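You operate a simulated robot arm through the tools that you are given. There is no shell and no other tool. Be economical: measure what you need, move in short steps, check, and stop when the job is done.

You run a simulated robot arm. Do the job below in one go: nothing can be reset, and whatever is moved stays where it is left.

## Task
One module is dark. Switch off, unplug and unscrew it, lay it in the tray cell by the flat case.
Fine: go by the modules' lights; stand its plug on the desk, midway between the flat case and the small case; the case stays off.

The check looks at the end state, three seconds after you hand in, the way a careful person would. Anything else that was tipped, shoved, dropped, spilled or broken makes it a failure.

## Robot
A 6-joint arm with a two-finger parallel gripper, fixed in place. Base frame: the origin is at the foot of the arm, x ahead of it, y to its left, z up; the work surface is at about z = 761. Units: mm, degrees, N and s.
With the tool pointing down near the work surface it reaches from about 240 to 640 mm from the base axis. Its first joint turns from -66.0 to 66.0 degrees. Payload 2.7 kg.
The TCP is the grasp point between the finger pads, 23 mm short of the fingertips. In the tool frame z runs along the fingers and y along their closing line. The gripper opens to 94 mm. The fingers are 38 mm wide and 10 mm thick; the gripper's body (54 by 96 mm) begins 39 mm behind the TCP.
Orientation is that of the tool frame in the base frame, as [roll, pitch, yaw] about the fixed x, y, z axes, in that order (R = Rz(yaw) Ry(pitch) Rx(roll)). With the fingers straight down and closing along the base's y, the tool's x points along the base's -x, its y along +y and its z along -z.

## Interface
- The arm moves only by the tool arm_command. Its argument "deltas" is a list of rows, each a list of 3 entries, a list of its own where there are three numbers: the turn, a rotation vector about the tool's x, y, z in degrees, then the shift along the tool's x, y, z in mm, then the finger opening in mm, from 0 to 94. In form: [[[rx, ry, rz], [tx, ty, tz], gripper], ...]. A call has 1 to 20 rows; each row is the pose to reach, as a shift and turn from the pose commanded when the call began, along the tool's axes at that moment. Rows are played at 5 a second. More than 50 mm and 8.6 degrees between two rows, or a gripper value outside its range, and nothing of the call is played. A pose out of reach is approached as far as the arm can. The call stops where the force on the tool passes 90 N (or 10 N more than at its start, if that is more) or the arm is blocked; 0.2 s more then pass. The fingers move at their own pace (about 45 mm/s each) and stop on an object; they squeeze with about 30 N. The grip force told is the motor's: it shows also when the fingers shut on nothing. Time passes only in rows, and 0.2 s behind the last, so rows that repeat a pose let the fingers close. The reply holds the time, the measured pose of the TCP, the force on the tool along the base axes, the opening and the grip force, in the units named above and with some noise, with the torque about the TCP (base axes, N m) and any sound that the robot's microphone picked up.
- Cameras (640 x 400 px; columns grow to the right, rows downward): "scene" is fixed at [79.5, -434.7, 1401.1]; the picture's right is [0.73, -0.68, 0.00], its down [-0.41, -0.45, -0.79] and it looks along [0.54, 0.58, -0.61] (base axes); focal length 334 px, centre (320, 200). "wrist" rides on the gripper at [86, 16, -75] in the tool frame; the picture's right is [-0.18, 0.98, 0.00], its down [-0.58, -0.11, -0.81] and it looks along [-0.79, -0.15, 0.59] (tool axes); focal length 243 px, centre (320, 200). There is no depth. A picture from a camera that has moved, and an enlarged one, comes with that camera's place and axes in the base frame and with its lens.
- capture(camera): a new picture of that camera. It takes no simulated time.
- zoom(camera, box): a new picture of the part [left, top, right, bottom] of that camera's present view, enlarged. It takes no simulated time.
- hand_in(): hands the job in; it is judged then, once.

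Go step by step. Nothing tells you positions but the pictures and the camera data: compare them with the known pose of the tool, close in by small moves and look again before you grip or let go. The budget is 120 turns and 84 pictures, counting those below and the enlarged ones. Unless the task says otherwise, let go and move clear before handing in, and close with one line.

The tools are called as a command line: name --argument value ..., lists and objects as JSON in quotes. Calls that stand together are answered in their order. arm_command: Moves the arm, as the interface text tells. Its arguments: {"type":"object","properties":{"deltas":{"type":"array"}},"required":["deltas"]} The other tools are called the same way: capture (camera) takes a picture; zoom (camera, box) takes an enlarged picture of a part of a camera's view; hand_in () hands the job in.

At the start:

```text
t: 0.0
ee_pos: [407.1, 175.6, 1132.2]
orientation: [180.0, 0.2, 180.0]
contact_force: [-0.1, -0.6, -0.5]
torque: [-0.02, -0.04, 0.01]
finger_gap: 94.1
gripper_force: 0.0
```

scene: 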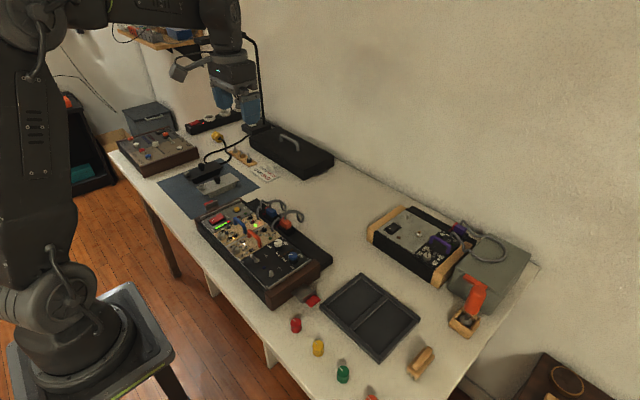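
wrist: 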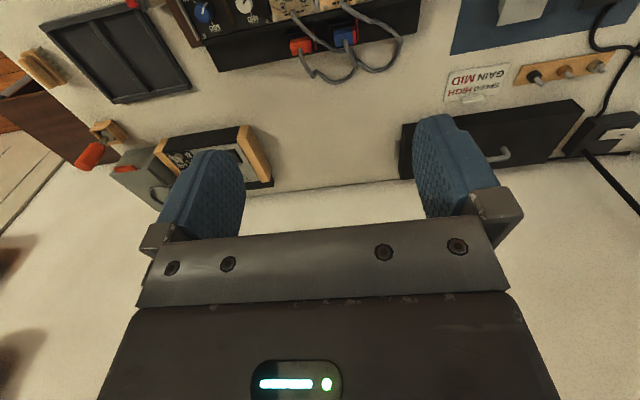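

I see a rack of modules in the middle of the desk, a two-cell tray to its right, and cases behind. I'll enlarge the rack, the tray and the cases first.

zoom --camera "scene" --box '[190, 180, 340, 310]'

zoom --camera "scene" --box '[270, 200, 550, 400]'

zoom --camera "scene" --box '[90, 80, 340, 220]'

```text
3.08 times, centred on (265, 245) of scene
camera zoom: at [79.5, -434.7, 1401.1], right [0.73, -0.68, 0.0], down [-0.41, -0.45, -0.79], along [0.54, 0.58, -0.61], focal length 1027 px, centre (489, 62)
```

zoom: 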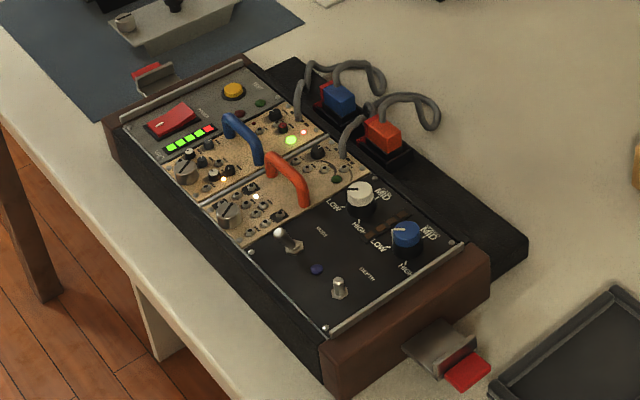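

```text
2.00 times, centred on (410, 300) of scene
camera zoom: at [79.5, -434.7, 1401.1], right [0.73, -0.68, 0.0], down [-0.41, -0.45, -0.79], along [0.54, 0.58, -0.61], focal length 667 px, centre (140, 0)
```

zoom: 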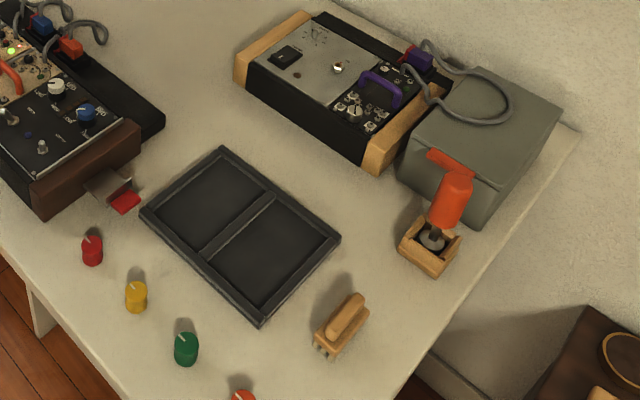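

```text
2.56 times, centred on (215, 150) of scene
camera zoom: at [79.5, -434.7, 1401.1], right [0.73, -0.68, 0.0], down [-0.41, -0.45, -0.79], along [0.54, 0.58, -0.61], focal length 854 px, centre (589, 328)
```

zoom: 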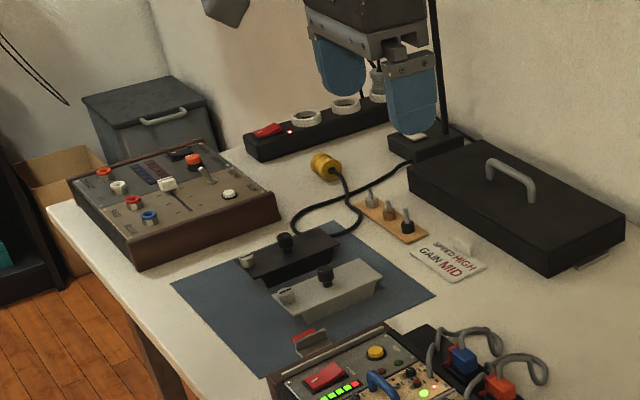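

The tray spans about x 380–520, y -280..-110, and the rack is around x 300–450, y -60..200. I'll tilt the tool so the wrist camera looks down on the rack.

arm_command --deltas '[[[0, 8, 0], [-6, -26, 18], 94], [[0, 16, 0], [-12, -52, 36], 94], [[0, 24, 0], [-18, -78, 54], 94], [[0, 32, 0], [-24, -104, 72], 94], [[0, 40, 0], [-30, -130, 90], 94]]'

capture --camera "wrist"

```text
t: 1.2
ee_pos: [438.2, 48.2, 1045.4]
orientation: [179.9, -39.9, -179.9]
contact_force: [0.1, -0.4, -0.6]
torque: [0.0, -0.01, -0.02]
finger_gap: 93.9
gripper_force: 0.0
```

```text
78 pictures are left
camera wrist: at [419.9, 65.1, 1157.4], right [0.14, 0.98, -0.12], down [0.96, -0.11, 0.24], along [0.23, -0.15, -0.96], focal length 243 px, centre (320, 200)
```

wrist: 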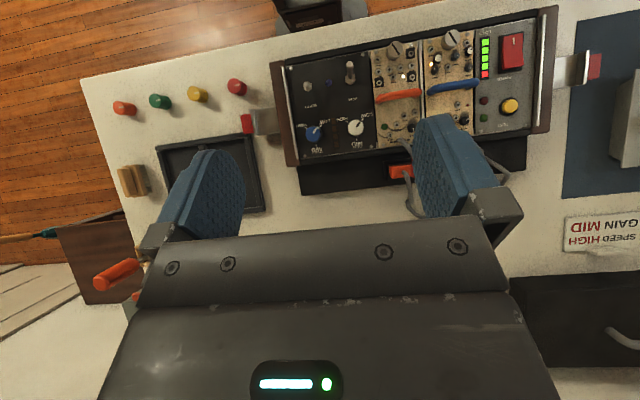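

The wrist camera now looks down on the rack. I'll enlarge it.

zoom --camera "wrist" --box '[360, 10, 560, 135]'

zoom --camera "wrist" --box '[230, 40, 430, 165]'

zoom --camera "scene" --box '[365, 195, 485, 270]'

zoom --camera "scene" --box '[225, 195, 321, 255]'

```text
3.20 times, centred on (460, 72) of wrist
camera zoom: at [419.9, 65.1, 1157.4], right [0.14, 0.98, -0.12], down [0.96, -0.11, 0.24], along [0.23, -0.15, -0.96], focal length 776 px, centre (-128, 608)
```

zoom: 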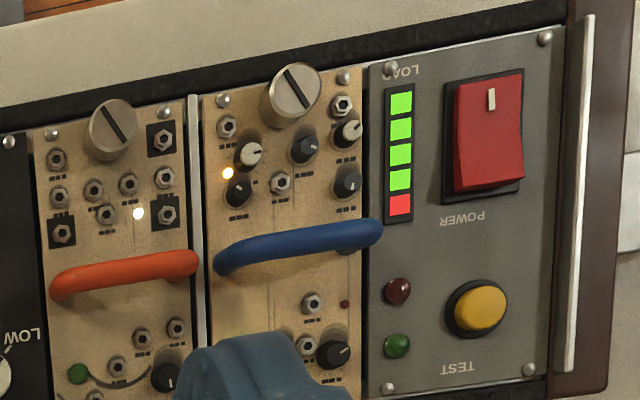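

```text
3.20 times, centred on (330, 102) of wrist
camera zoom: at [419.9, 65.1, 1157.4], right [0.14, 0.98, -0.12], down [0.96, -0.11, 0.24], along [0.23, -0.15, -0.96], focal length 776 px, centre (288, 512)
```

zoom: 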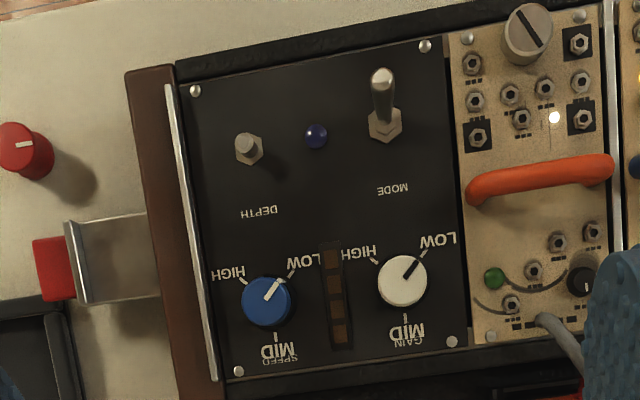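

```text
5.33 times, centred on (425, 232) of scene
camera zoom: at [79.5, -434.6, 1401.1], right [0.73, -0.68, 0.0], down [-0.41, -0.45, -0.79], along [0.54, 0.58, -0.61], focal length 1780 px, centre (-240, 27)
```

zoom: 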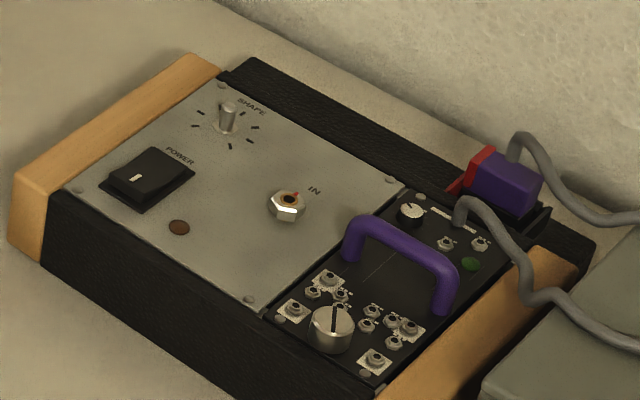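

```text
6.67 times, centred on (273, 225) of scene
camera zoom: at [79.5, -434.6, 1401.1], right [0.73, -0.68, 0.0], down [-0.41, -0.45, -0.79], along [0.54, 0.58, -0.61], focal length 2225 px, centre (633, 33)
```

zoom: 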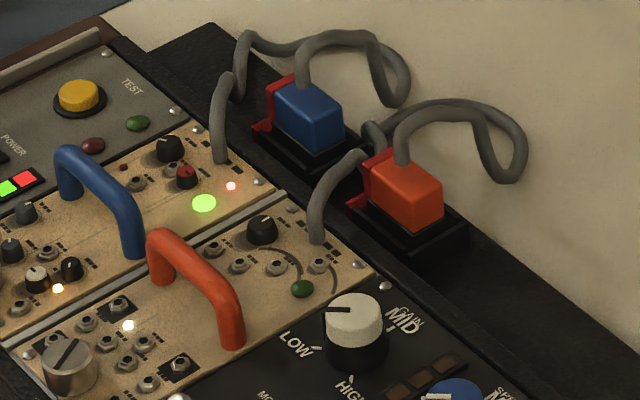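

The blue module's green lamp is lit and the orange module's is dark, so orange looks like the one. The small case is off, at about x 700. I'll check the rocker, the plugs and the orange lamps closely before touching anything.

zoom --camera "scene" --box '[200, 195, 248, 225]'

zoom --camera "wrist" --box '[470, 10, 560, 66]'

zoom --camera "scene" --box '[225, 215, 289, 255]'

```text
13.33 times, centred on (224, 210) of scene
camera zoom: at [79.5, -434.6, 1401.1], right [0.73, -0.68, 0.0], down [-0.41, -0.45, -0.79], along [0.54, 0.58, -0.61], focal length 4449 px, centre (1600, 67)
```

zoom: 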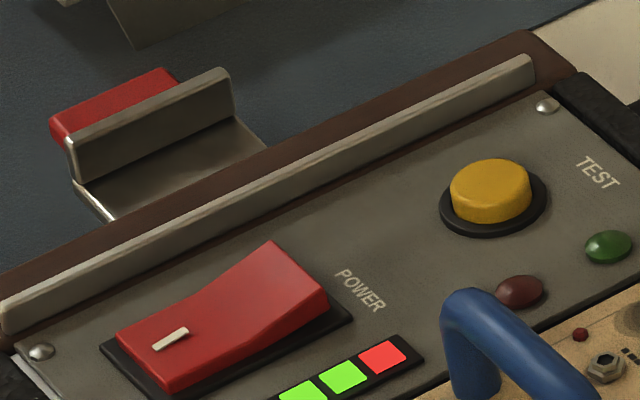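

```text
7.11 times, centred on (515, 38) of wrist
camera zoom: at [419.9, 65.1, 1157.4], right [0.14, 0.98, -0.12], down [0.96, -0.11, 0.24], along [0.23, -0.15, -0.96], focal length 1725 px, centre (-1067, 1352)
```

zoom: 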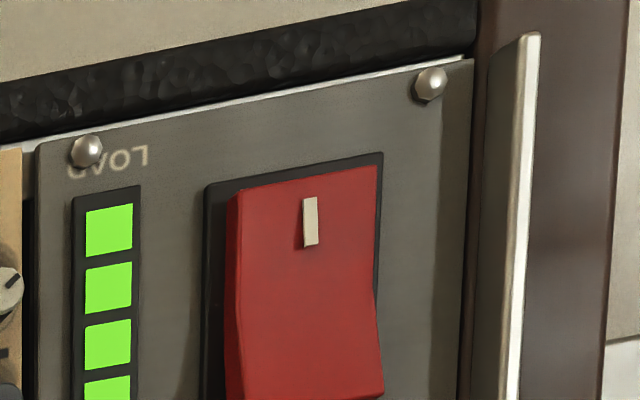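

```text
10.00 times, centred on (257, 235) of scene
camera zoom: at [79.5, -434.6, 1401.1], right [0.73, -0.68, 0.0], down [-0.41, -0.45, -0.79], along [0.54, 0.58, -0.61], focal length 3337 px, centre (950, -150)
```

zoom: 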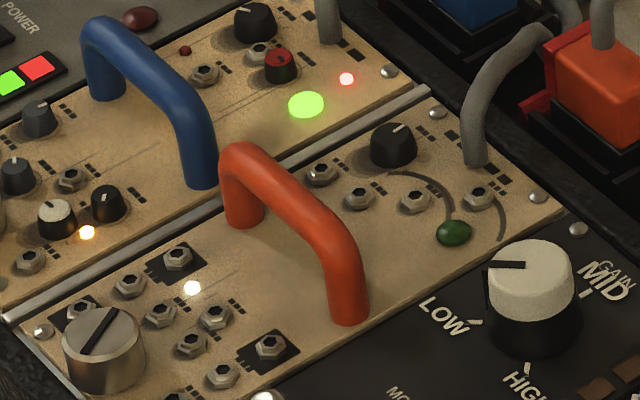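

The rocker's -x end is down, so pressing the +x end near (362, 270) should switch it off. I'll level the tool first, then yaw it so the fingers close along x.

arm_command --deltas '[[[0, -8, 0], [-3, 30, 9], 60], [[0, -16, 0], [-6, 60, 18], 30], [[0, -24, 0], [-9, 90, 27], 0], [[0, -32, 0], [-12, 120, 36], 0], [[0, -40, 0], [-15, 150, 46], 0]]'

arm_command --deltas '[[[0, 0, 8.2], [5, 6, 5], 0], [[0, 0, 16.4], [10, 12, 10], 0], [[0, 0, 24.6], [15, 18, 15], 0], [[0, 0, 32.8], [20, 24, 20], 0], [[0, 0, 41], [25, 30, 25], 0], [[0, 0, 49.2], [30, 36, 30], 0], [[0, 0, 57.4], [35, 42, 35], 0], [[0, 0, 65.6], [40, 48, 40], 0], [[0, 0, 73.8], [45, 54, 45], 0], [[0, 0, 82], [50, 60, 50], 0], [[0, 0, 90], [58, 70, 55], 0]]'

capture --camera "wrist"

capture --camera "scene"

```text
t: 2.4
ee_pos: [420.4, 198.3, 997.6]
orientation: [179.9, 0.3, 180.0]
contact_force: [-0.8, 0.4, -0.1]
torque: [-0.01, -0.01, 0.01]
finger_gap: 0.0
gripper_force: 10.8
```

```text
t: 4.8
ee_pos: [362.2, 264.7, 943.9]
orientation: [179.9, 0.0, 89.9]
contact_force: [-0.2, 0.2, -0.7]
torque: [0.0, -0.01, 0.0]
finger_gap: 0.1
gripper_force: 29.9
```

```text
70 pictures are left
camera wrist: at [377.8, 354.2, 1018.6], right [0.98, -0.19, 0.0], down [-0.11, -0.58, 0.81], along [-0.15, -0.79, -0.59], focal length 243 px, centre (320, 200)
```

wrist: 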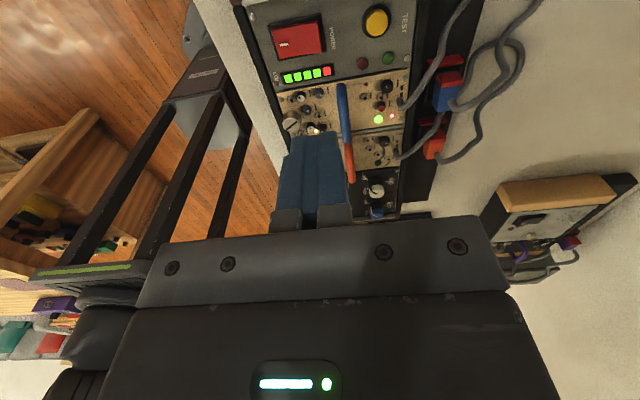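

```text
69 pictures are left
```

scene: 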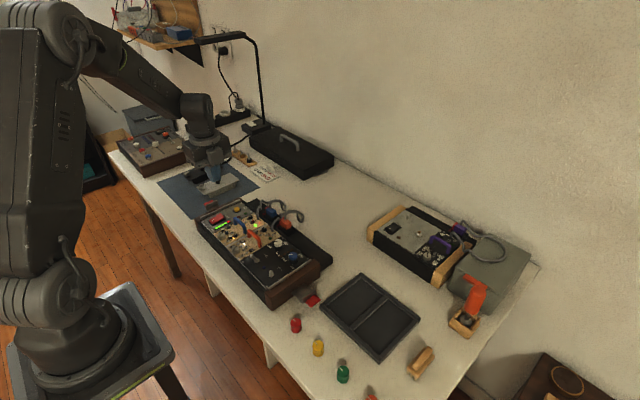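

The tool is above the rocker area. I'll enlarge to refine the rocker's position.

zoom --camera "wrist" --box '[230, 0, 430, 125]'

zoom --camera "scene" --box '[180, 150, 260, 200]'

```text
3.20 times, centred on (330, 62) of wrist
camera zoom: at [377.8, 354.2, 1018.6], right [0.98, -0.19, 0.0], down [-0.11, -0.58, 0.81], along [-0.15, -0.79, -0.59], focal length 776 px, centre (288, 640)
```

zoom: 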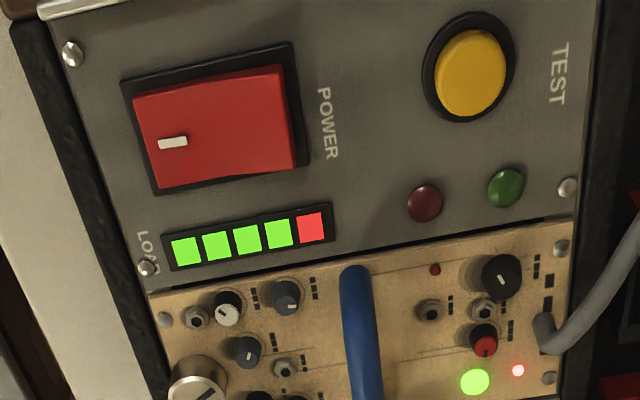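

```text
8.00 times, centred on (220, 175) of scene
camera zoom: at [79.5, -434.7, 1401.1], right [0.73, -0.68, 0.0], down [-0.41, -0.45, -0.79], along [0.54, 0.58, -0.61], focal length 2670 px, centre (1120, 400)
```

zoom: 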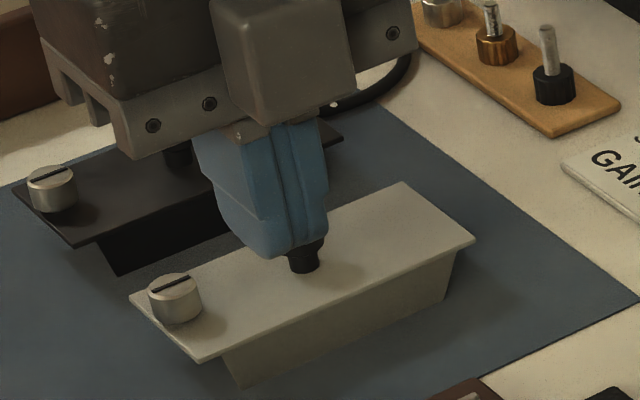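

The rocker's raised edge is at about (364, 275, 796). I'll move above it to z 840 and check.

arm_command --deltas '[[[0, 0, 0], [5, -1, 40], 0], [[0, 0, 0], [9.5, -2, 75], 0], [[0, 0, 0], [9.5, -2, 104], 0]]'

zoom --camera "scene" --box '[180, 175, 260, 225]'

capture --camera "wrist"

```text
t: 5.6
ee_pos: [359.9, 276.1, 840.0]
orientation: [179.9, 0.0, 90.0]
contact_force: [0.3, 0.3, 0.6]
torque: [-0.02, -0.01, 0.01]
finger_gap: 0.1
gripper_force: 29.9
```

```text
8.00 times, centred on (220, 200) of scene
camera zoom: at [79.5, -434.7, 1401.1], right [0.73, -0.68, 0.0], down [-0.41, -0.45, -0.79], along [0.54, 0.58, -0.61], focal length 2670 px, centre (1120, 200)
```

zoom: 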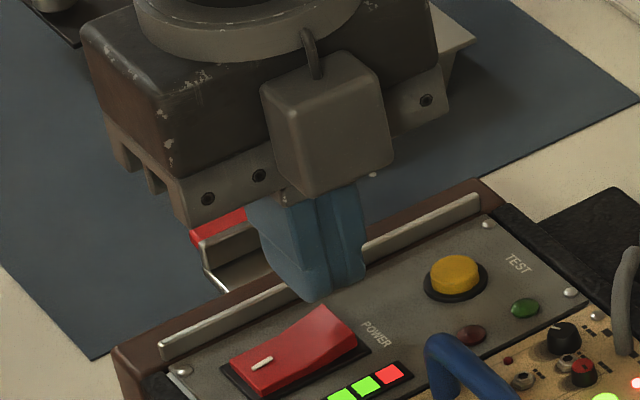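

```text
65 pictures are left
camera wrist: at [376.3, 364.1, 914.0], right [0.98, -0.18, 0.0], down [-0.11, -0.58, 0.81], along [-0.15, -0.79, -0.59], focal length 243 px, centre (320, 200)
```

wrist: 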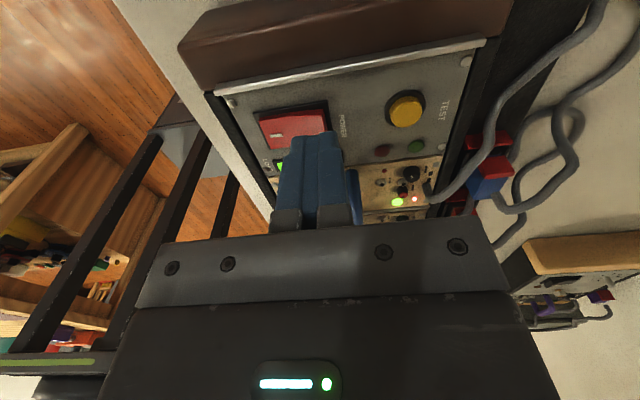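

Projected positions agree to within a few millimetres. I'll press down in small steps.

arm_command --deltas '[[[0, 0, 0], [0, 0, 10], 0], [[0, 0, 0], [0, 0, 16], 0], [[0, 0, 0], [0, 0, 20], 0], [[0, 0, 0], [0, 0, 23], 0], [[0, 0, 0], [0, 0, 26], 0]]'

zoom --camera "scene" --box '[180, 185, 276, 245]'

```text
t: 6.8
ee_pos: [361.2, 276.1, 818.6]
orientation: [179.7, -0.1, 90.1]
contact_force: [-20.7, -22.3, 84.5]
torque: [-0.75, 1.21, 0.15]
finger_gap: 0.0
gripper_force: 29.5
heard: click
```

```text
6.67 times, centred on (228, 215) of scene
camera zoom: at [78.0, -435.9, 1400.7], right [0.73, -0.68, 0.0], down [-0.41, -0.45, -0.79], along [0.54, 0.58, -0.61], focal length 2225 px, centre (933, 100)
```

zoom: 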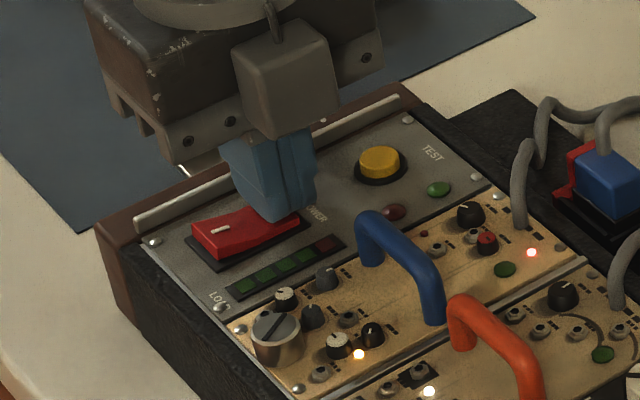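

The power clicked off and the load lamps are out. I'll back off and look at the orange plug.

arm_command --deltas '[[[0, 0, 0], [0, 0, -30], 0], [[0, 0, 0], [-10, 30, -70], 20], [[0, 0, 0], [-20, 65, -90], 50], [[0, 0, 0], [-20, 95, -90], 70]]'

capture --camera "wrist"

zoom --camera "scene" --box '[240, 185, 336, 245]'

```text
refused: row 2 steps farther than a row can; nothing moved
```

```text
63 pictures are left
camera wrist: at [376.7, 363.0, 894.2], right [0.98, -0.18, 0.01], down [-0.11, -0.58, 0.8], along [-0.14, -0.79, -0.6], focal length 243 px, centre (320, 200)
```

wrist: 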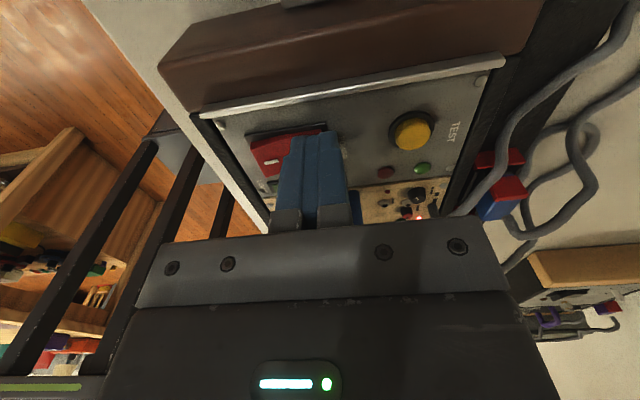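

```text
6.67 times, centred on (288, 215) of scene
camera zoom: at [78.0, -435.9, 1400.7], right [0.73, -0.68, 0.0], down [-0.41, -0.45, -0.79], along [0.54, 0.58, -0.61], focal length 2225 px, centre (533, 100)
```

zoom: 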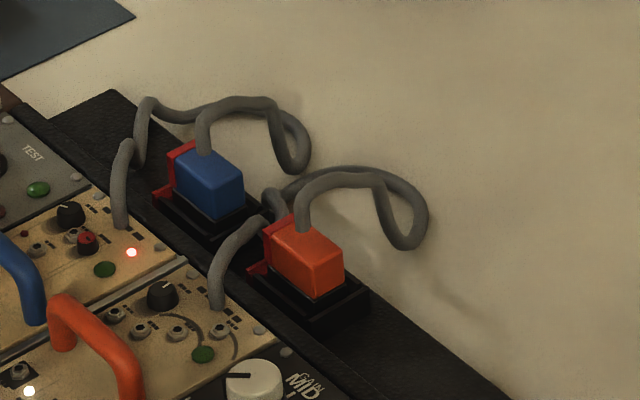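

The press row was too large and got refused, so I'll resend it in smaller steps.

arm_command --deltas '[[[0, 0, 0], [0, 0, -30], 0], [[0, 0, 0], [-5, 20, -65], 20], [[0, 0, 0], [-15, 60, -90], 50], [[0, 0, 0], [-20, 95, -100], 70]]'

capture --camera "wrist"

```text
t: 7.8
ee_pos: [455.3, 257.3, 915.2]
orientation: [179.9, 0.1, 90.1]
contact_force: [0.6, -0.1, -1.1]
torque: [-0.01, -0.02, 0.01]
finger_gap: 66.5
gripper_force: 0.0
```

```text
61 pictures are left
camera wrist: at [471.4, 344.2, 989.1], right [0.98, -0.18, 0.0], down [-0.11, -0.58, 0.81], along [-0.15, -0.79, -0.59], focal length 243 px, centre (320, 200)
```

wrist: 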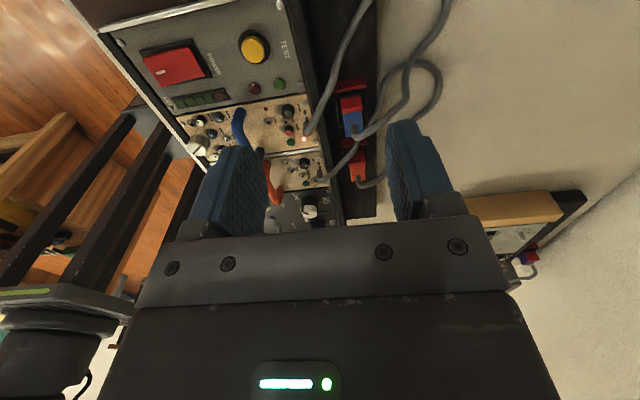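

zoom --camera "wrist" --box '[290, 70, 418, 150]'

zoom --camera "wrist" --box '[310, 130, 390, 180]'

zoom --camera "scene" --box '[264, 206, 312, 236]'

```text
5.00 times, centred on (354, 110) of wrist
camera zoom: at [471.4, 344.2, 989.1], right [0.98, -0.18, 0.0], down [-0.11, -0.58, 0.81], along [-0.15, -0.79, -0.59], focal length 1213 px, centre (150, 650)
```

zoom: 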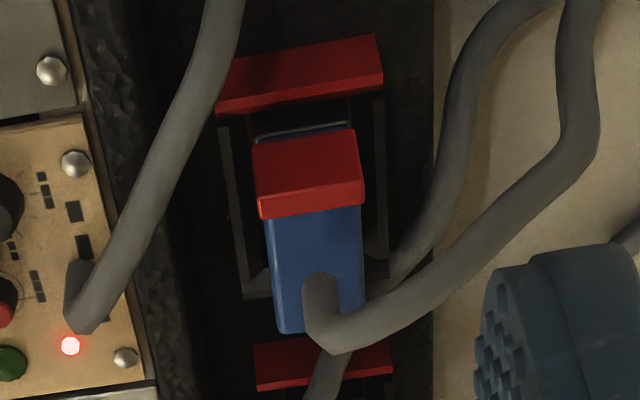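

```text
8.00 times, centred on (350, 155) of wrist
camera zoom: at [471.4, 344.2, 989.1], right [0.98, -0.18, 0.0], down [-0.11, -0.58, 0.81], along [-0.15, -0.79, -0.59], focal length 1941 px, centre (80, 560)
```

zoom: 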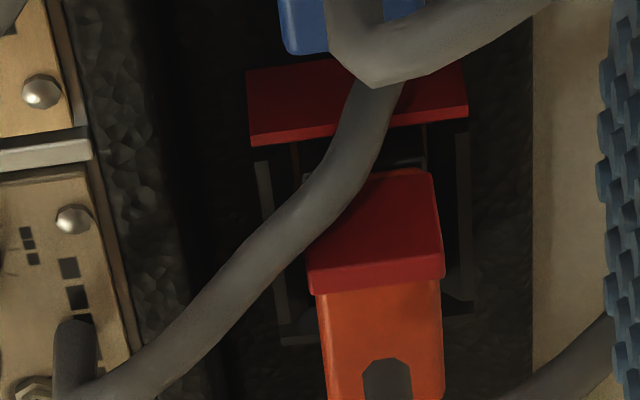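

```text
13.33 times, centred on (288, 221) of scene
camera zoom: at [79.4, -434.7, 1401.1], right [0.73, -0.68, 0.0], down [-0.41, -0.45, -0.79], along [0.54, 0.58, -0.61], focal length 4449 px, centre (747, -80)
```

zoom: 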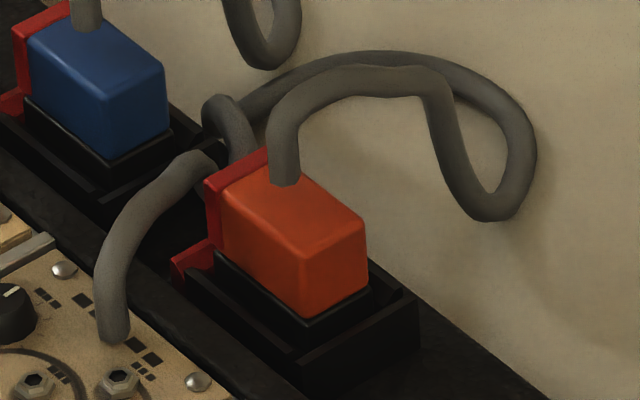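

The plug has a red plate on its +y face, and there is a red bar on the socket. I'll look at the same mechanism on the blue plug, which is less hidden.

zoom --camera "wrist" --box '[330, 75, 378, 105]'

zoom --camera "scene" --box '[414, 210, 462, 240]'

```text
13.33 times, centred on (354, 90) of wrist
camera zoom: at [471.4, 344.2, 989.1], right [0.98, -0.18, 0.0], down [-0.11, -0.58, 0.81], along [-0.15, -0.79, -0.59], focal length 3235 px, centre (-133, 1667)
```

zoom: 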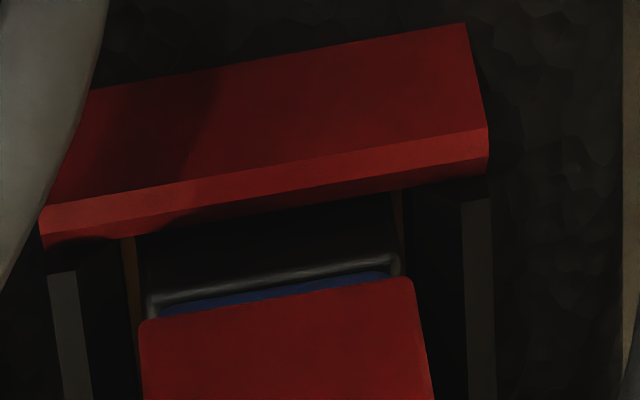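

```text
13.33 times, centred on (438, 225) of scene
camera zoom: at [79.4, -434.7, 1401.1], right [0.73, -0.68, 0.0], down [-0.41, -0.45, -0.79], along [0.54, 0.58, -0.61], focal length 4449 px, centre (-1253, -133)
```

zoom: 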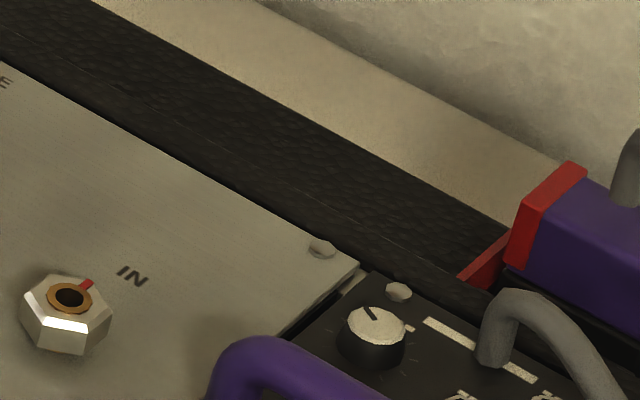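

The red bar is part of the socket. I'll turn back to closing along y, so the fingers straddle the plug's red plate, and hover over the plug.

arm_command --deltas '[[[0, 0, -8.2], [-12, 2, 0], 50], [[0, 0, -16.4], [-24, 4, 0], 50], [[0, 0, -24.6], [-36, 6, 0], 50], [[0, 0, -32.8], [-48, 8, 0], 50], [[0, 0, -41], [-60, 10, 0], 50], [[0, 0, -49.2], [-72, 12, 5], 50], [[0, 0, -57.4], [-84, 14, 10], 50], [[0, 0, -65.6], [-96, 16, 15], 50], [[0, 0, -73.8], [-108, 18, 20], 50], [[0, 0, -82], [-120, 21, 25], 50], [[0, 0, -90], [-127, 24, 30], 50]]'

capture --camera "wrist"

zoom --camera "scene" --box '[240, 185, 336, 245]'

```text
t: 10.2
ee_pos: [479.2, 128.9, 882.8]
orientation: [179.9, 0.0, -179.8]
contact_force: [0.5, 0.4, -0.4]
torque: [-0.01, -0.02, 0.04]
finger_gap: 50.2
gripper_force: 0.1
```

```text
55 pictures are left
camera wrist: at [392.6, 145.1, 957.2], right [0.18, 0.98, 0.0], down [0.58, -0.11, 0.81], along [0.79, -0.15, -0.59], focal length 243 px, centre (320, 200)
```

wrist: 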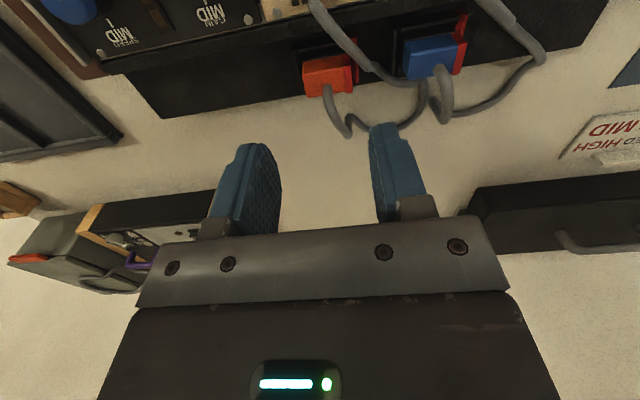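

```text
6.67 times, centred on (288, 215) of scene
camera zoom: at [79.5, -434.7, 1401.1], right [0.73, -0.68, 0.0], down [-0.41, -0.45, -0.79], along [0.54, 0.58, -0.61], focal length 2225 px, centre (533, 100)
```

zoom: 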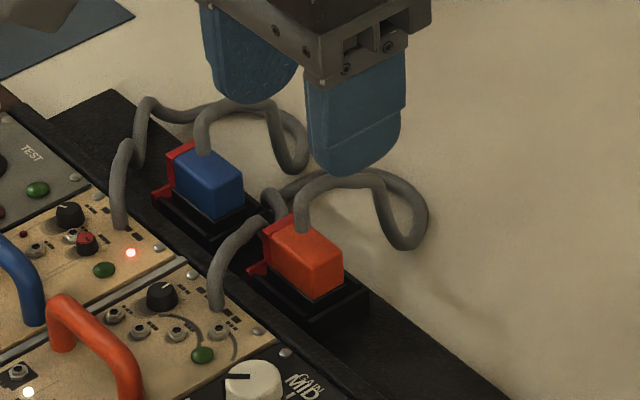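

zoom --camera "wrist" --box '[288, 30, 384, 90]'

zoom --camera "wrist" --box '[380, 10, 476, 70]'

```text
6.67 times, centred on (336, 60) of wrist
camera zoom: at [392.6, 145.1, 957.2], right [0.18, 0.98, 0.0], down [0.58, -0.11, 0.81], along [0.79, -0.15, -0.59], focal length 1618 px, centre (213, 1133)
```

zoom: 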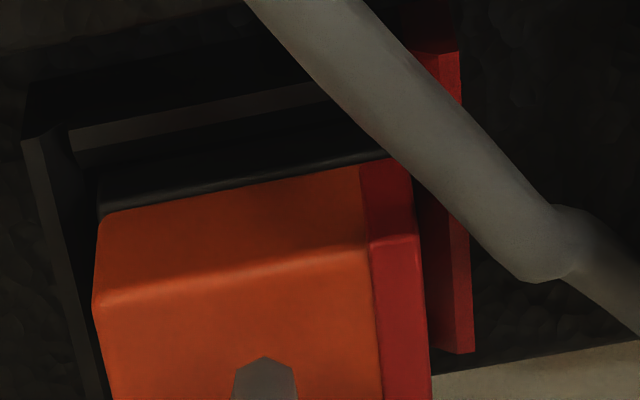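

```text
6.67 times, centred on (428, 40) of wrist
camera zoom: at [392.6, 145.1, 957.2], right [0.18, 0.98, 0.0], down [0.58, -0.11, 0.81], along [0.79, -0.15, -0.59], focal length 1618 px, centre (-400, 1267)
```

zoom: 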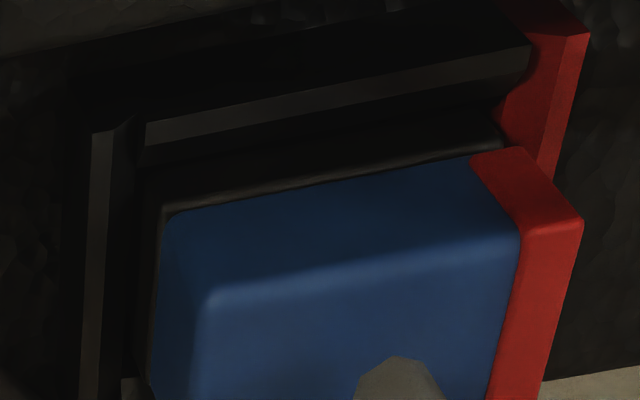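

It looks like a plain vertical plug with a red keying mark, centred near (477, 133) with its top at about z 800. I'll descend over it with the fingers open 50.

arm_command --deltas '[[[0, 0, 0], [1, 2, 25], 50], [[0, 0, 0], [2, 4, 45], 50], [[0, 0, 0], [2, 4, 58], 50], [[0, 0, 0], [2, 4, 68], 50]]'

capture --camera "wrist"

zoom --camera "scene" --box '[240, 185, 336, 245]'

```text
t: 11.2
ee_pos: [477.7, 132.7, 816.2]
orientation: [180.0, 0.1, -180.0]
contact_force: [-0.3, 1.0, 0.0]
torque: [0.0, 0.01, 0.01]
finger_gap: 50.0
gripper_force: 0.0
```

```text
51 pictures are left
camera wrist: at [391.1, 150.0, 890.4], right [0.18, 0.98, 0.0], down [0.58, -0.11, 0.81], along [0.79, -0.15, -0.59], focal length 243 px, centre (320, 200)
```

wrist: 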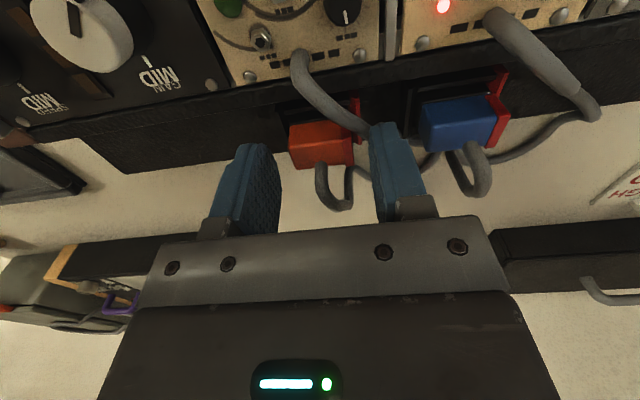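

```text
6.67 times, centred on (288, 215) of scene
camera zoom: at [79.5, -434.7, 1401.1], right [0.73, -0.68, 0.0], down [-0.41, -0.45, -0.79], along [0.54, 0.58, -0.61], focal length 2225 px, centre (533, 100)
```

zoom: 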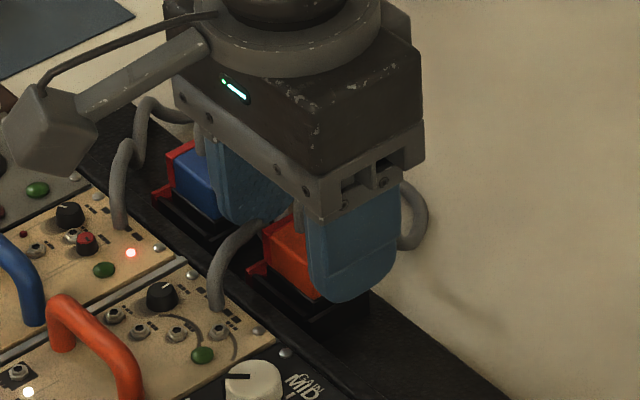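

The fingers straddle the orange plug evenly. I'll go down 6 mm more and close.

arm_command --deltas '[[[0, 0, 0], [0, 0, 6], 50], [[0, 0, 0], [0, 0, 6], 20], [[0, 0, 0], [0, 0, 6], 10], [[0, 0, 0], [0, 0, 6], 10], [[0, 0, 0], [0, 0, 6], 10]]'

zoom --camera "scene" --box '[240, 185, 336, 245]'

```text
t: 12.4
ee_pos: [477.6, 132.0, 810.7]
orientation: [180.0, 0.1, -180.0]
contact_force: [-0.6, 0.6, 0.1]
torque: [-0.04, 0.0, 0.01]
finger_gap: 30.3
gripper_force: 30.1
```

```text
6.67 times, centred on (288, 215) of scene
camera zoom: at [79.5, -434.7, 1401.1], right [0.73, -0.68, 0.0], down [-0.41, -0.45, -0.79], along [0.54, 0.58, -0.61], focal length 2225 px, centre (533, 100)
```

zoom: 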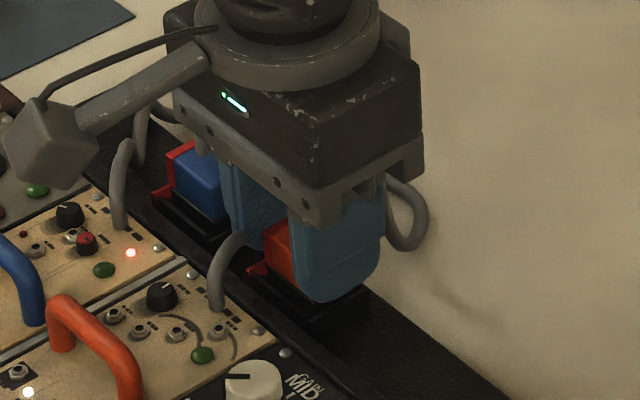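

The plug is gripped at 30 mm wide. Now I'll pull gently upward.

arm_command --deltas '[[[0, 0, 0], [0, 0, -3], 10], [[0, 0, 0], [0, 0, -6], 10], [[0, 0, 0], [0, 0, -9], 10], [[0, 0, 0], [0, 0, -13], 10], [[0, 0, 0], [0, 0, -18], 10], [[0, 0, 0], [0, 0, -25], 10], [[0, 0, 0], [0, 0, -32], 10]]'

zoom --camera "scene" --box '[240, 185, 336, 245]'

```text
t: 14.0
ee_pos: [476.8, 132.9, 840.9]
orientation: [-180.0, 0.1, 180.0]
contact_force: [0.2, -0.8, -0.2]
torque: [-0.01, -0.03, 0.0]
finger_gap: 30.3
gripper_force: 29.9
```

```text
6.67 times, centred on (288, 215) of scene
camera zoom: at [79.5, -434.6, 1401.1], right [0.73, -0.68, 0.0], down [-0.41, -0.45, -0.79], along [0.54, 0.58, -0.61], focal length 2225 px, centre (533, 100)
```

zoom: 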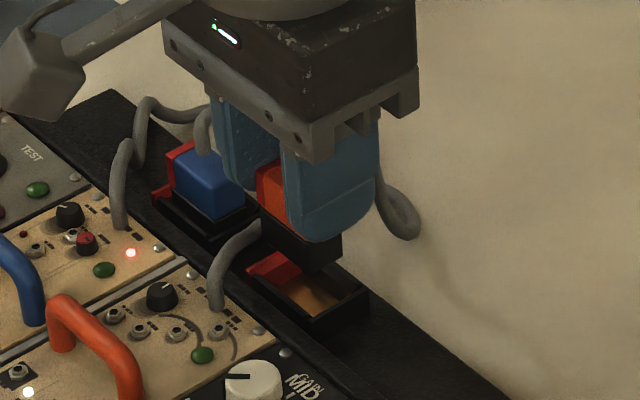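

The plug came out freely, and its underside is about 46 mm below the TCP. The rack spans x 303–498, y -34..323 and the small case x 616–770, y -262..-41, so the midpoint is around (550, -15). I'll carry the plug there.

arm_command --deltas '[[[0, 0, 0], [-3, -5, -25], 10], [[0, 0, 0], [-18, -35, -30], 10], [[0, 0, 0], [-35, -70, -30], 10], [[0, 0, 0], [-52, -105, -30], 10], [[0, 0, 0], [-66, -135, -20], 10], [[0, 0, 0], [-73, -148, -5], 10]]'

capture --camera "scene"

capture --camera "wrist"

```text
t: 15.4
ee_pos: [550.2, -14.5, 847.1]
orientation: [-179.9, 0.2, -180.0]
contact_force: [0.2, -0.8, 0.3]
torque: [0.0, -0.01, 0.0]
finger_gap: 30.3
gripper_force: 30.3
```

```text
47 pictures are left
```

scene: 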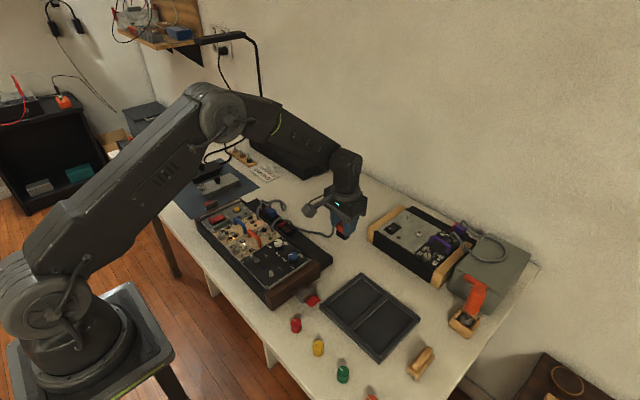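

```text
46 pictures are left
camera wrist: at [462.2, 2.7, 920.5], right [0.18, 0.98, 0.0], down [0.58, -0.11, 0.81], along [0.79, -0.15, -0.59], focal length 243 px, centre (320, 200)
```

wrist: 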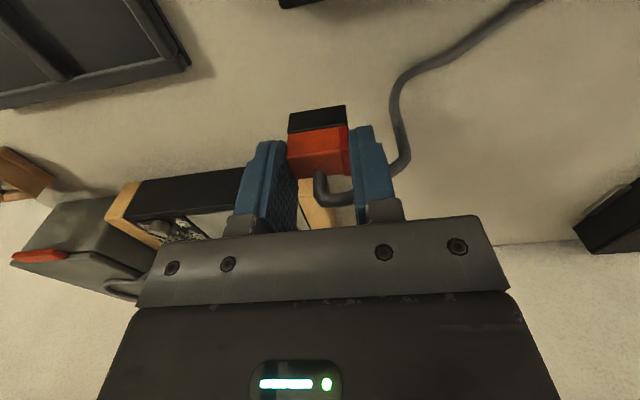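

The plug hangs upright over the spot and the cable is slack. I'll lower it until it touches.

arm_command --deltas '[[[0, 0, 0], [0, 0, 20], 10], [[0, 0, 0], [0, 0, 30], 10], [[0, 0, 0], [0, 0, 34], 10]]'

zoom --camera "scene" --box '[310, 190, 390, 240]'

```text
t: 16.2
ee_pos: [550.6, -14.9, 812.2]
orientation: [180.0, 0.0, 180.0]
contact_force: [-0.8, 0.0, -0.3]
torque: [-0.02, -0.01, -0.01]
finger_gap: 30.2
gripper_force: 30.2
```

```text
8.00 times, centred on (350, 215) of scene
camera zoom: at [79.5, -434.7, 1401.1], right [0.73, -0.68, 0.0], down [-0.41, -0.45, -0.79], along [0.54, 0.58, -0.61], focal length 2670 px, centre (80, 80)
```

zoom: 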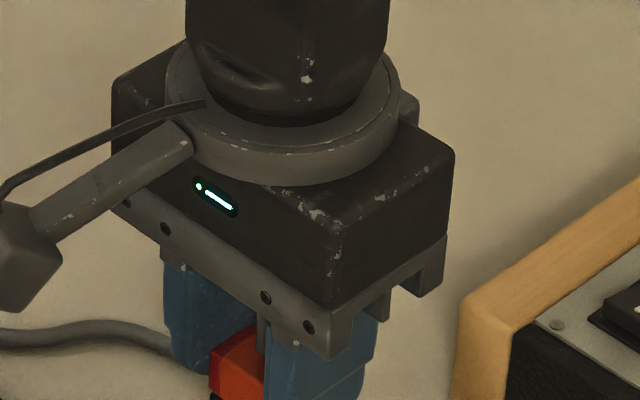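

arm_command --deltas '[[[0, 0, 0], [0, 0, 2], 10], [[0, 0, 0], [0, 0, 3.5], 10], [[0, 0, 0], [0, 0, 3.5], 10]]'

zoom --camera "scene" --box '[310, 210, 390, 260]'

```text
t: 17.0
ee_pos: [551.0, -14.5, 808.7]
orientation: [-180.0, 0.1, -180.0]
contact_force: [-0.1, -0.5, 0.0]
torque: [-0.05, -0.02, 0.01]
finger_gap: 30.6
gripper_force: 30.3
```

```text
8.00 times, centred on (350, 235) of scene
camera zoom: at [79.5, -434.7, 1401.1], right [0.73, -0.68, 0.0], down [-0.41, -0.45, -0.79], along [0.54, 0.58, -0.61], focal length 2670 px, centre (80, -80)
```

zoom: 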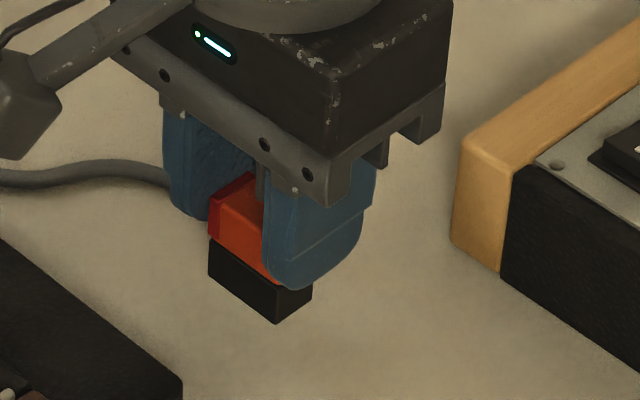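

The plug's underside is within about a millimetre of the desk, and it sits midway between the two cases. I'll make the last fine steps down.

arm_command --deltas '[[[0, 0, 0], [0, 0, 1], 10], [[0, 0, 0], [0, 0, 2], 10], [[0, 0, 0], [0, 0, 2], 10]]'

```text
t: 17.8
ee_pos: [550.3, -15.1, 807.3]
orientation: [-180.0, 0.0, -180.0]
contact_force: [0.5, 0.0, 0.5]
torque: [0.01, -0.01, 0.03]
finger_gap: 30.2
gripper_force: 29.4
```

arm_command --deltas '[[[0, 0, 0], [0, 0, 1], 10], [[0, 0, 0], [0, 0, 2], 10], [[0, 0, 0], [0, 0, 2], 10]]'

```text
t: 18.6
ee_pos: [550.4, -14.3, 806.0]
orientation: [180.0, 0.1, 179.9]
contact_force: [0.1, -0.1, -0.8]
torque: [0.02, -0.01, -0.01]
finger_gap: 30.2
gripper_force: 30.3
```

arm_command --deltas '[[[0, 0, 0], [0, 0, 1], 10], [[0, 0, 0], [0, 0, 2], 10], [[0, 0, 0], [0, 0, 2], 10]]'

```text
t: 19.4
ee_pos: [550.2, -15.2, 802.1]
orientation: [180.0, 0.2, -180.0]
contact_force: [-0.5, -1.1, -0.7]
torque: [-0.02, 0.02, 0.02]
finger_gap: 30.3
gripper_force: 30.2
```

arm_command --deltas '[[[0, 0, 0], [0, 0, 1], 10], [[0, 0, 0], [0, 0, 2], 10], [[0, 0, 0], [0, 0, 2], 10]]'

zoom --camera "scene" --box '[318, 220, 366, 250]'

```text
t: 20.2
ee_pos: [550.1, -14.1, 800.2]
orientation: [-179.9, 0.2, -179.9]
contact_force: [0.9, -0.2, 0.1]
torque: [0.03, -0.01, -0.02]
finger_gap: 30.4
gripper_force: 29.6
```

```text
13.33 times, centred on (342, 235) of scene
camera zoom: at [79.5, -434.7, 1401.1], right [0.73, -0.68, 0.0], down [-0.41, -0.45, -0.79], along [0.54, 0.58, -0.61], focal length 4449 px, centre (27, -267)
```

zoom: 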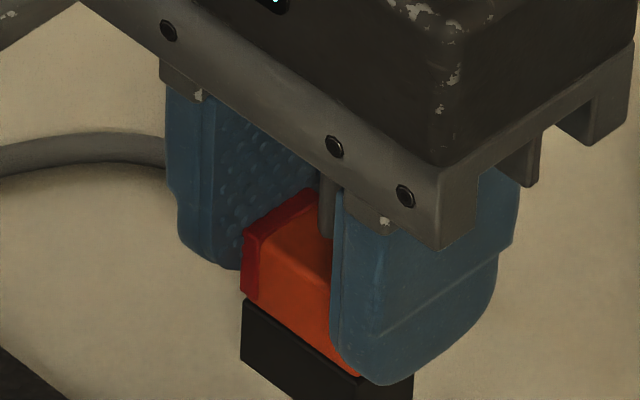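

arm_command --deltas '[[[0, 0, 0], [0, 0, 1], 10], [[0, 0, 0], [0, 0, 2], 10], [[0, 0, 0], [0, 0, 3], 10], [[0, 0, 0], [0, 0, 3], 10]]'

zoom --camera "scene" --box '[318, 230, 366, 260]'

```text
t: 21.2
ee_pos: [550.2, -14.5, 797.7]
orientation: [-179.9, 0.2, -179.9]
contact_force: [0.3, 0.3, -0.4]
torque: [0.03, -0.01, 0.0]
finger_gap: 30.5
gripper_force: 30.1
```

```text
13.33 times, centred on (342, 245) of scene
camera zoom: at [79.5, -434.7, 1401.1], right [0.73, -0.68, 0.0], down [-0.41, -0.45, -0.79], along [0.54, 0.58, -0.61], focal length 4449 px, centre (27, -400)
```

zoom: 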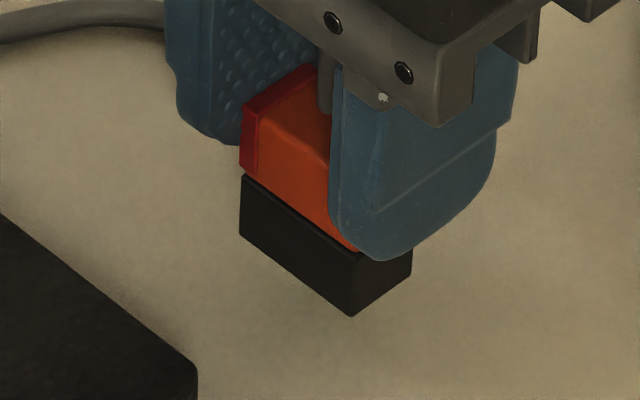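

By comparison with the fingertips, about 2 mm remains. I'll continue in small steps.

arm_command --deltas '[[[0, 0, 0], [0, 0, 1], 10], [[0, 0, 0], [0, 0, 2], 10], [[0, 0, 0], [0, 0, 3], 10], [[0, 0, 0], [0, 0, 3], 10]]'

```text
t: 22.2
ee_pos: [549.5, -15.2, 795.0]
orientation: [179.9, 0.1, -180.0]
contact_force: [-0.5, -0.1, -0.5]
torque: [-0.01, 0.01, 0.02]
finger_gap: 30.7
gripper_force: 29.9
```

arm_command --deltas '[[[0, 0, 0], [0, 0, 1], 10], [[0, 0, 0], [0, 0, 2], 10], [[0, 0, 0], [0, 0, 3], 10], [[0, 0, 0], [0, 0, 3], 10]]'

```text
t: 23.2
ee_pos: [551.3, -16.4, 791.8]
orientation: [180.0, 0.1, -179.9]
contact_force: [0.1, 0.3, 0.7]
torque: [0.01, 0.03, 0.0]
finger_gap: 30.4
gripper_force: 29.9
```

arm_command --deltas '[[[0, 0, 0], [0, 0, 1], 10], [[0, 0, 0], [0, 0, 2], 10], [[0, 0, 0], [0, 0, 2], 10]]'

zoom --camera "scene" --box '[318, 230, 366, 260]'

```text
t: 24.0
ee_pos: [551.6, -16.5, 790.1]
orientation: [180.0, 0.1, 180.0]
contact_force: [-0.6, 0.1, -0.5]
torque: [-0.02, -0.02, -0.03]
finger_gap: 30.2
gripper_force: 30.9
```

```text
13.33 times, centred on (342, 245) of scene
camera zoom: at [79.5, -434.7, 1401.1], right [0.73, -0.68, 0.0], down [-0.41, -0.45, -0.79], along [0.54, 0.58, -0.61], focal length 4449 px, centre (27, -400)
```

zoom: 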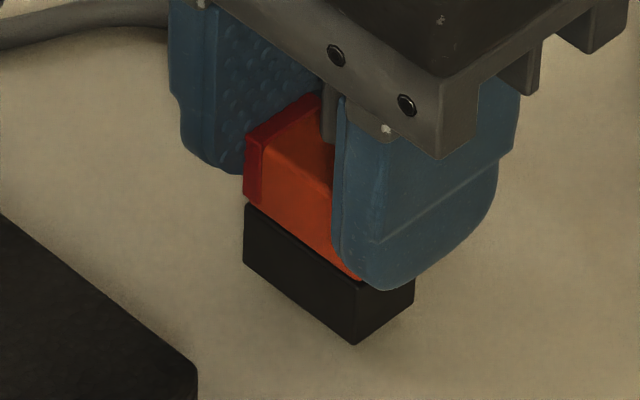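

arm_command --deltas '[[[0, 0, 0], [0, 0, 1], 10], [[0, 0, 0], [0, 0, 2], 10], [[0, 0, 0], [0, 0, 3], 10], [[0, 0, 0], [0, 0, 4], 10], [[0, 0, 0], [0, 0, 4], 10]]'

zoom --camera "scene" --box '[310, 225, 374, 265]'

```text
t: 25.2
ee_pos: [550.6, -14.7, 787.0]
orientation: [-179.9, 0.2, -179.9]
contact_force: [0.1, -0.1, 3.0]
torque: [0.01, 0.0, -0.01]
finger_gap: 30.4
gripper_force: 29.6
```

```text
10.00 times, centred on (342, 245) of scene
camera zoom: at [79.4, -434.7, 1401.1], right [0.73, -0.68, 0.0], down [-0.41, -0.45, -0.79], along [0.54, 0.58, -0.61], focal length 3337 px, centre (100, -250)
```

zoom: 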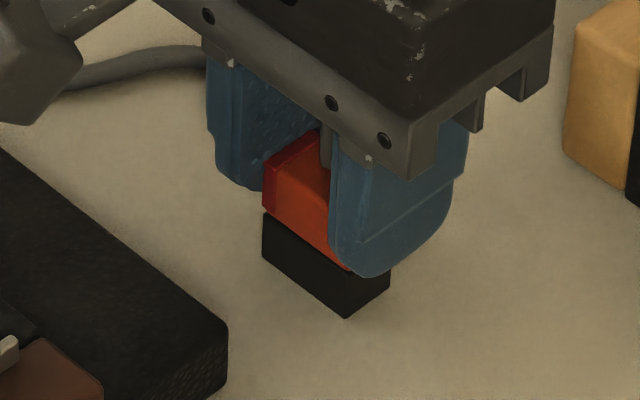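

Contact at 3 N with the TCP at z 787. I'll release the plug gently and rise.

arm_command --deltas '[[[0, 0, 0], [0, 0, 0], 34], [[0, 0, 0], [0, 0, 0], 40], [[0, 0, 0], [0, 0, 0], 46], [[0, 0, 0], [0, 0, 0], 46]]'

zoom --camera "scene" --box '[310, 225, 374, 265]'

```text
t: 26.2
ee_pos: [551.2, -15.2, 785.4]
orientation: [-180.0, 0.1, 179.9]
contact_force: [-0.1, 0.1, -0.1]
torque: [0.04, -0.01, 0.02]
finger_gap: 46.1
gripper_force: 0.0
```

```text
10.00 times, centred on (342, 245) of scene
camera zoom: at [79.5, -434.7, 1401.1], right [0.73, -0.68, 0.0], down [-0.41, -0.45, -0.79], along [0.54, 0.58, -0.61], focal length 3337 px, centre (100, -250)
```

zoom: 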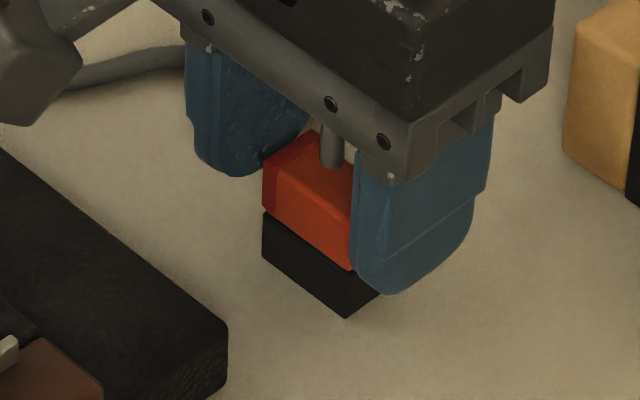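

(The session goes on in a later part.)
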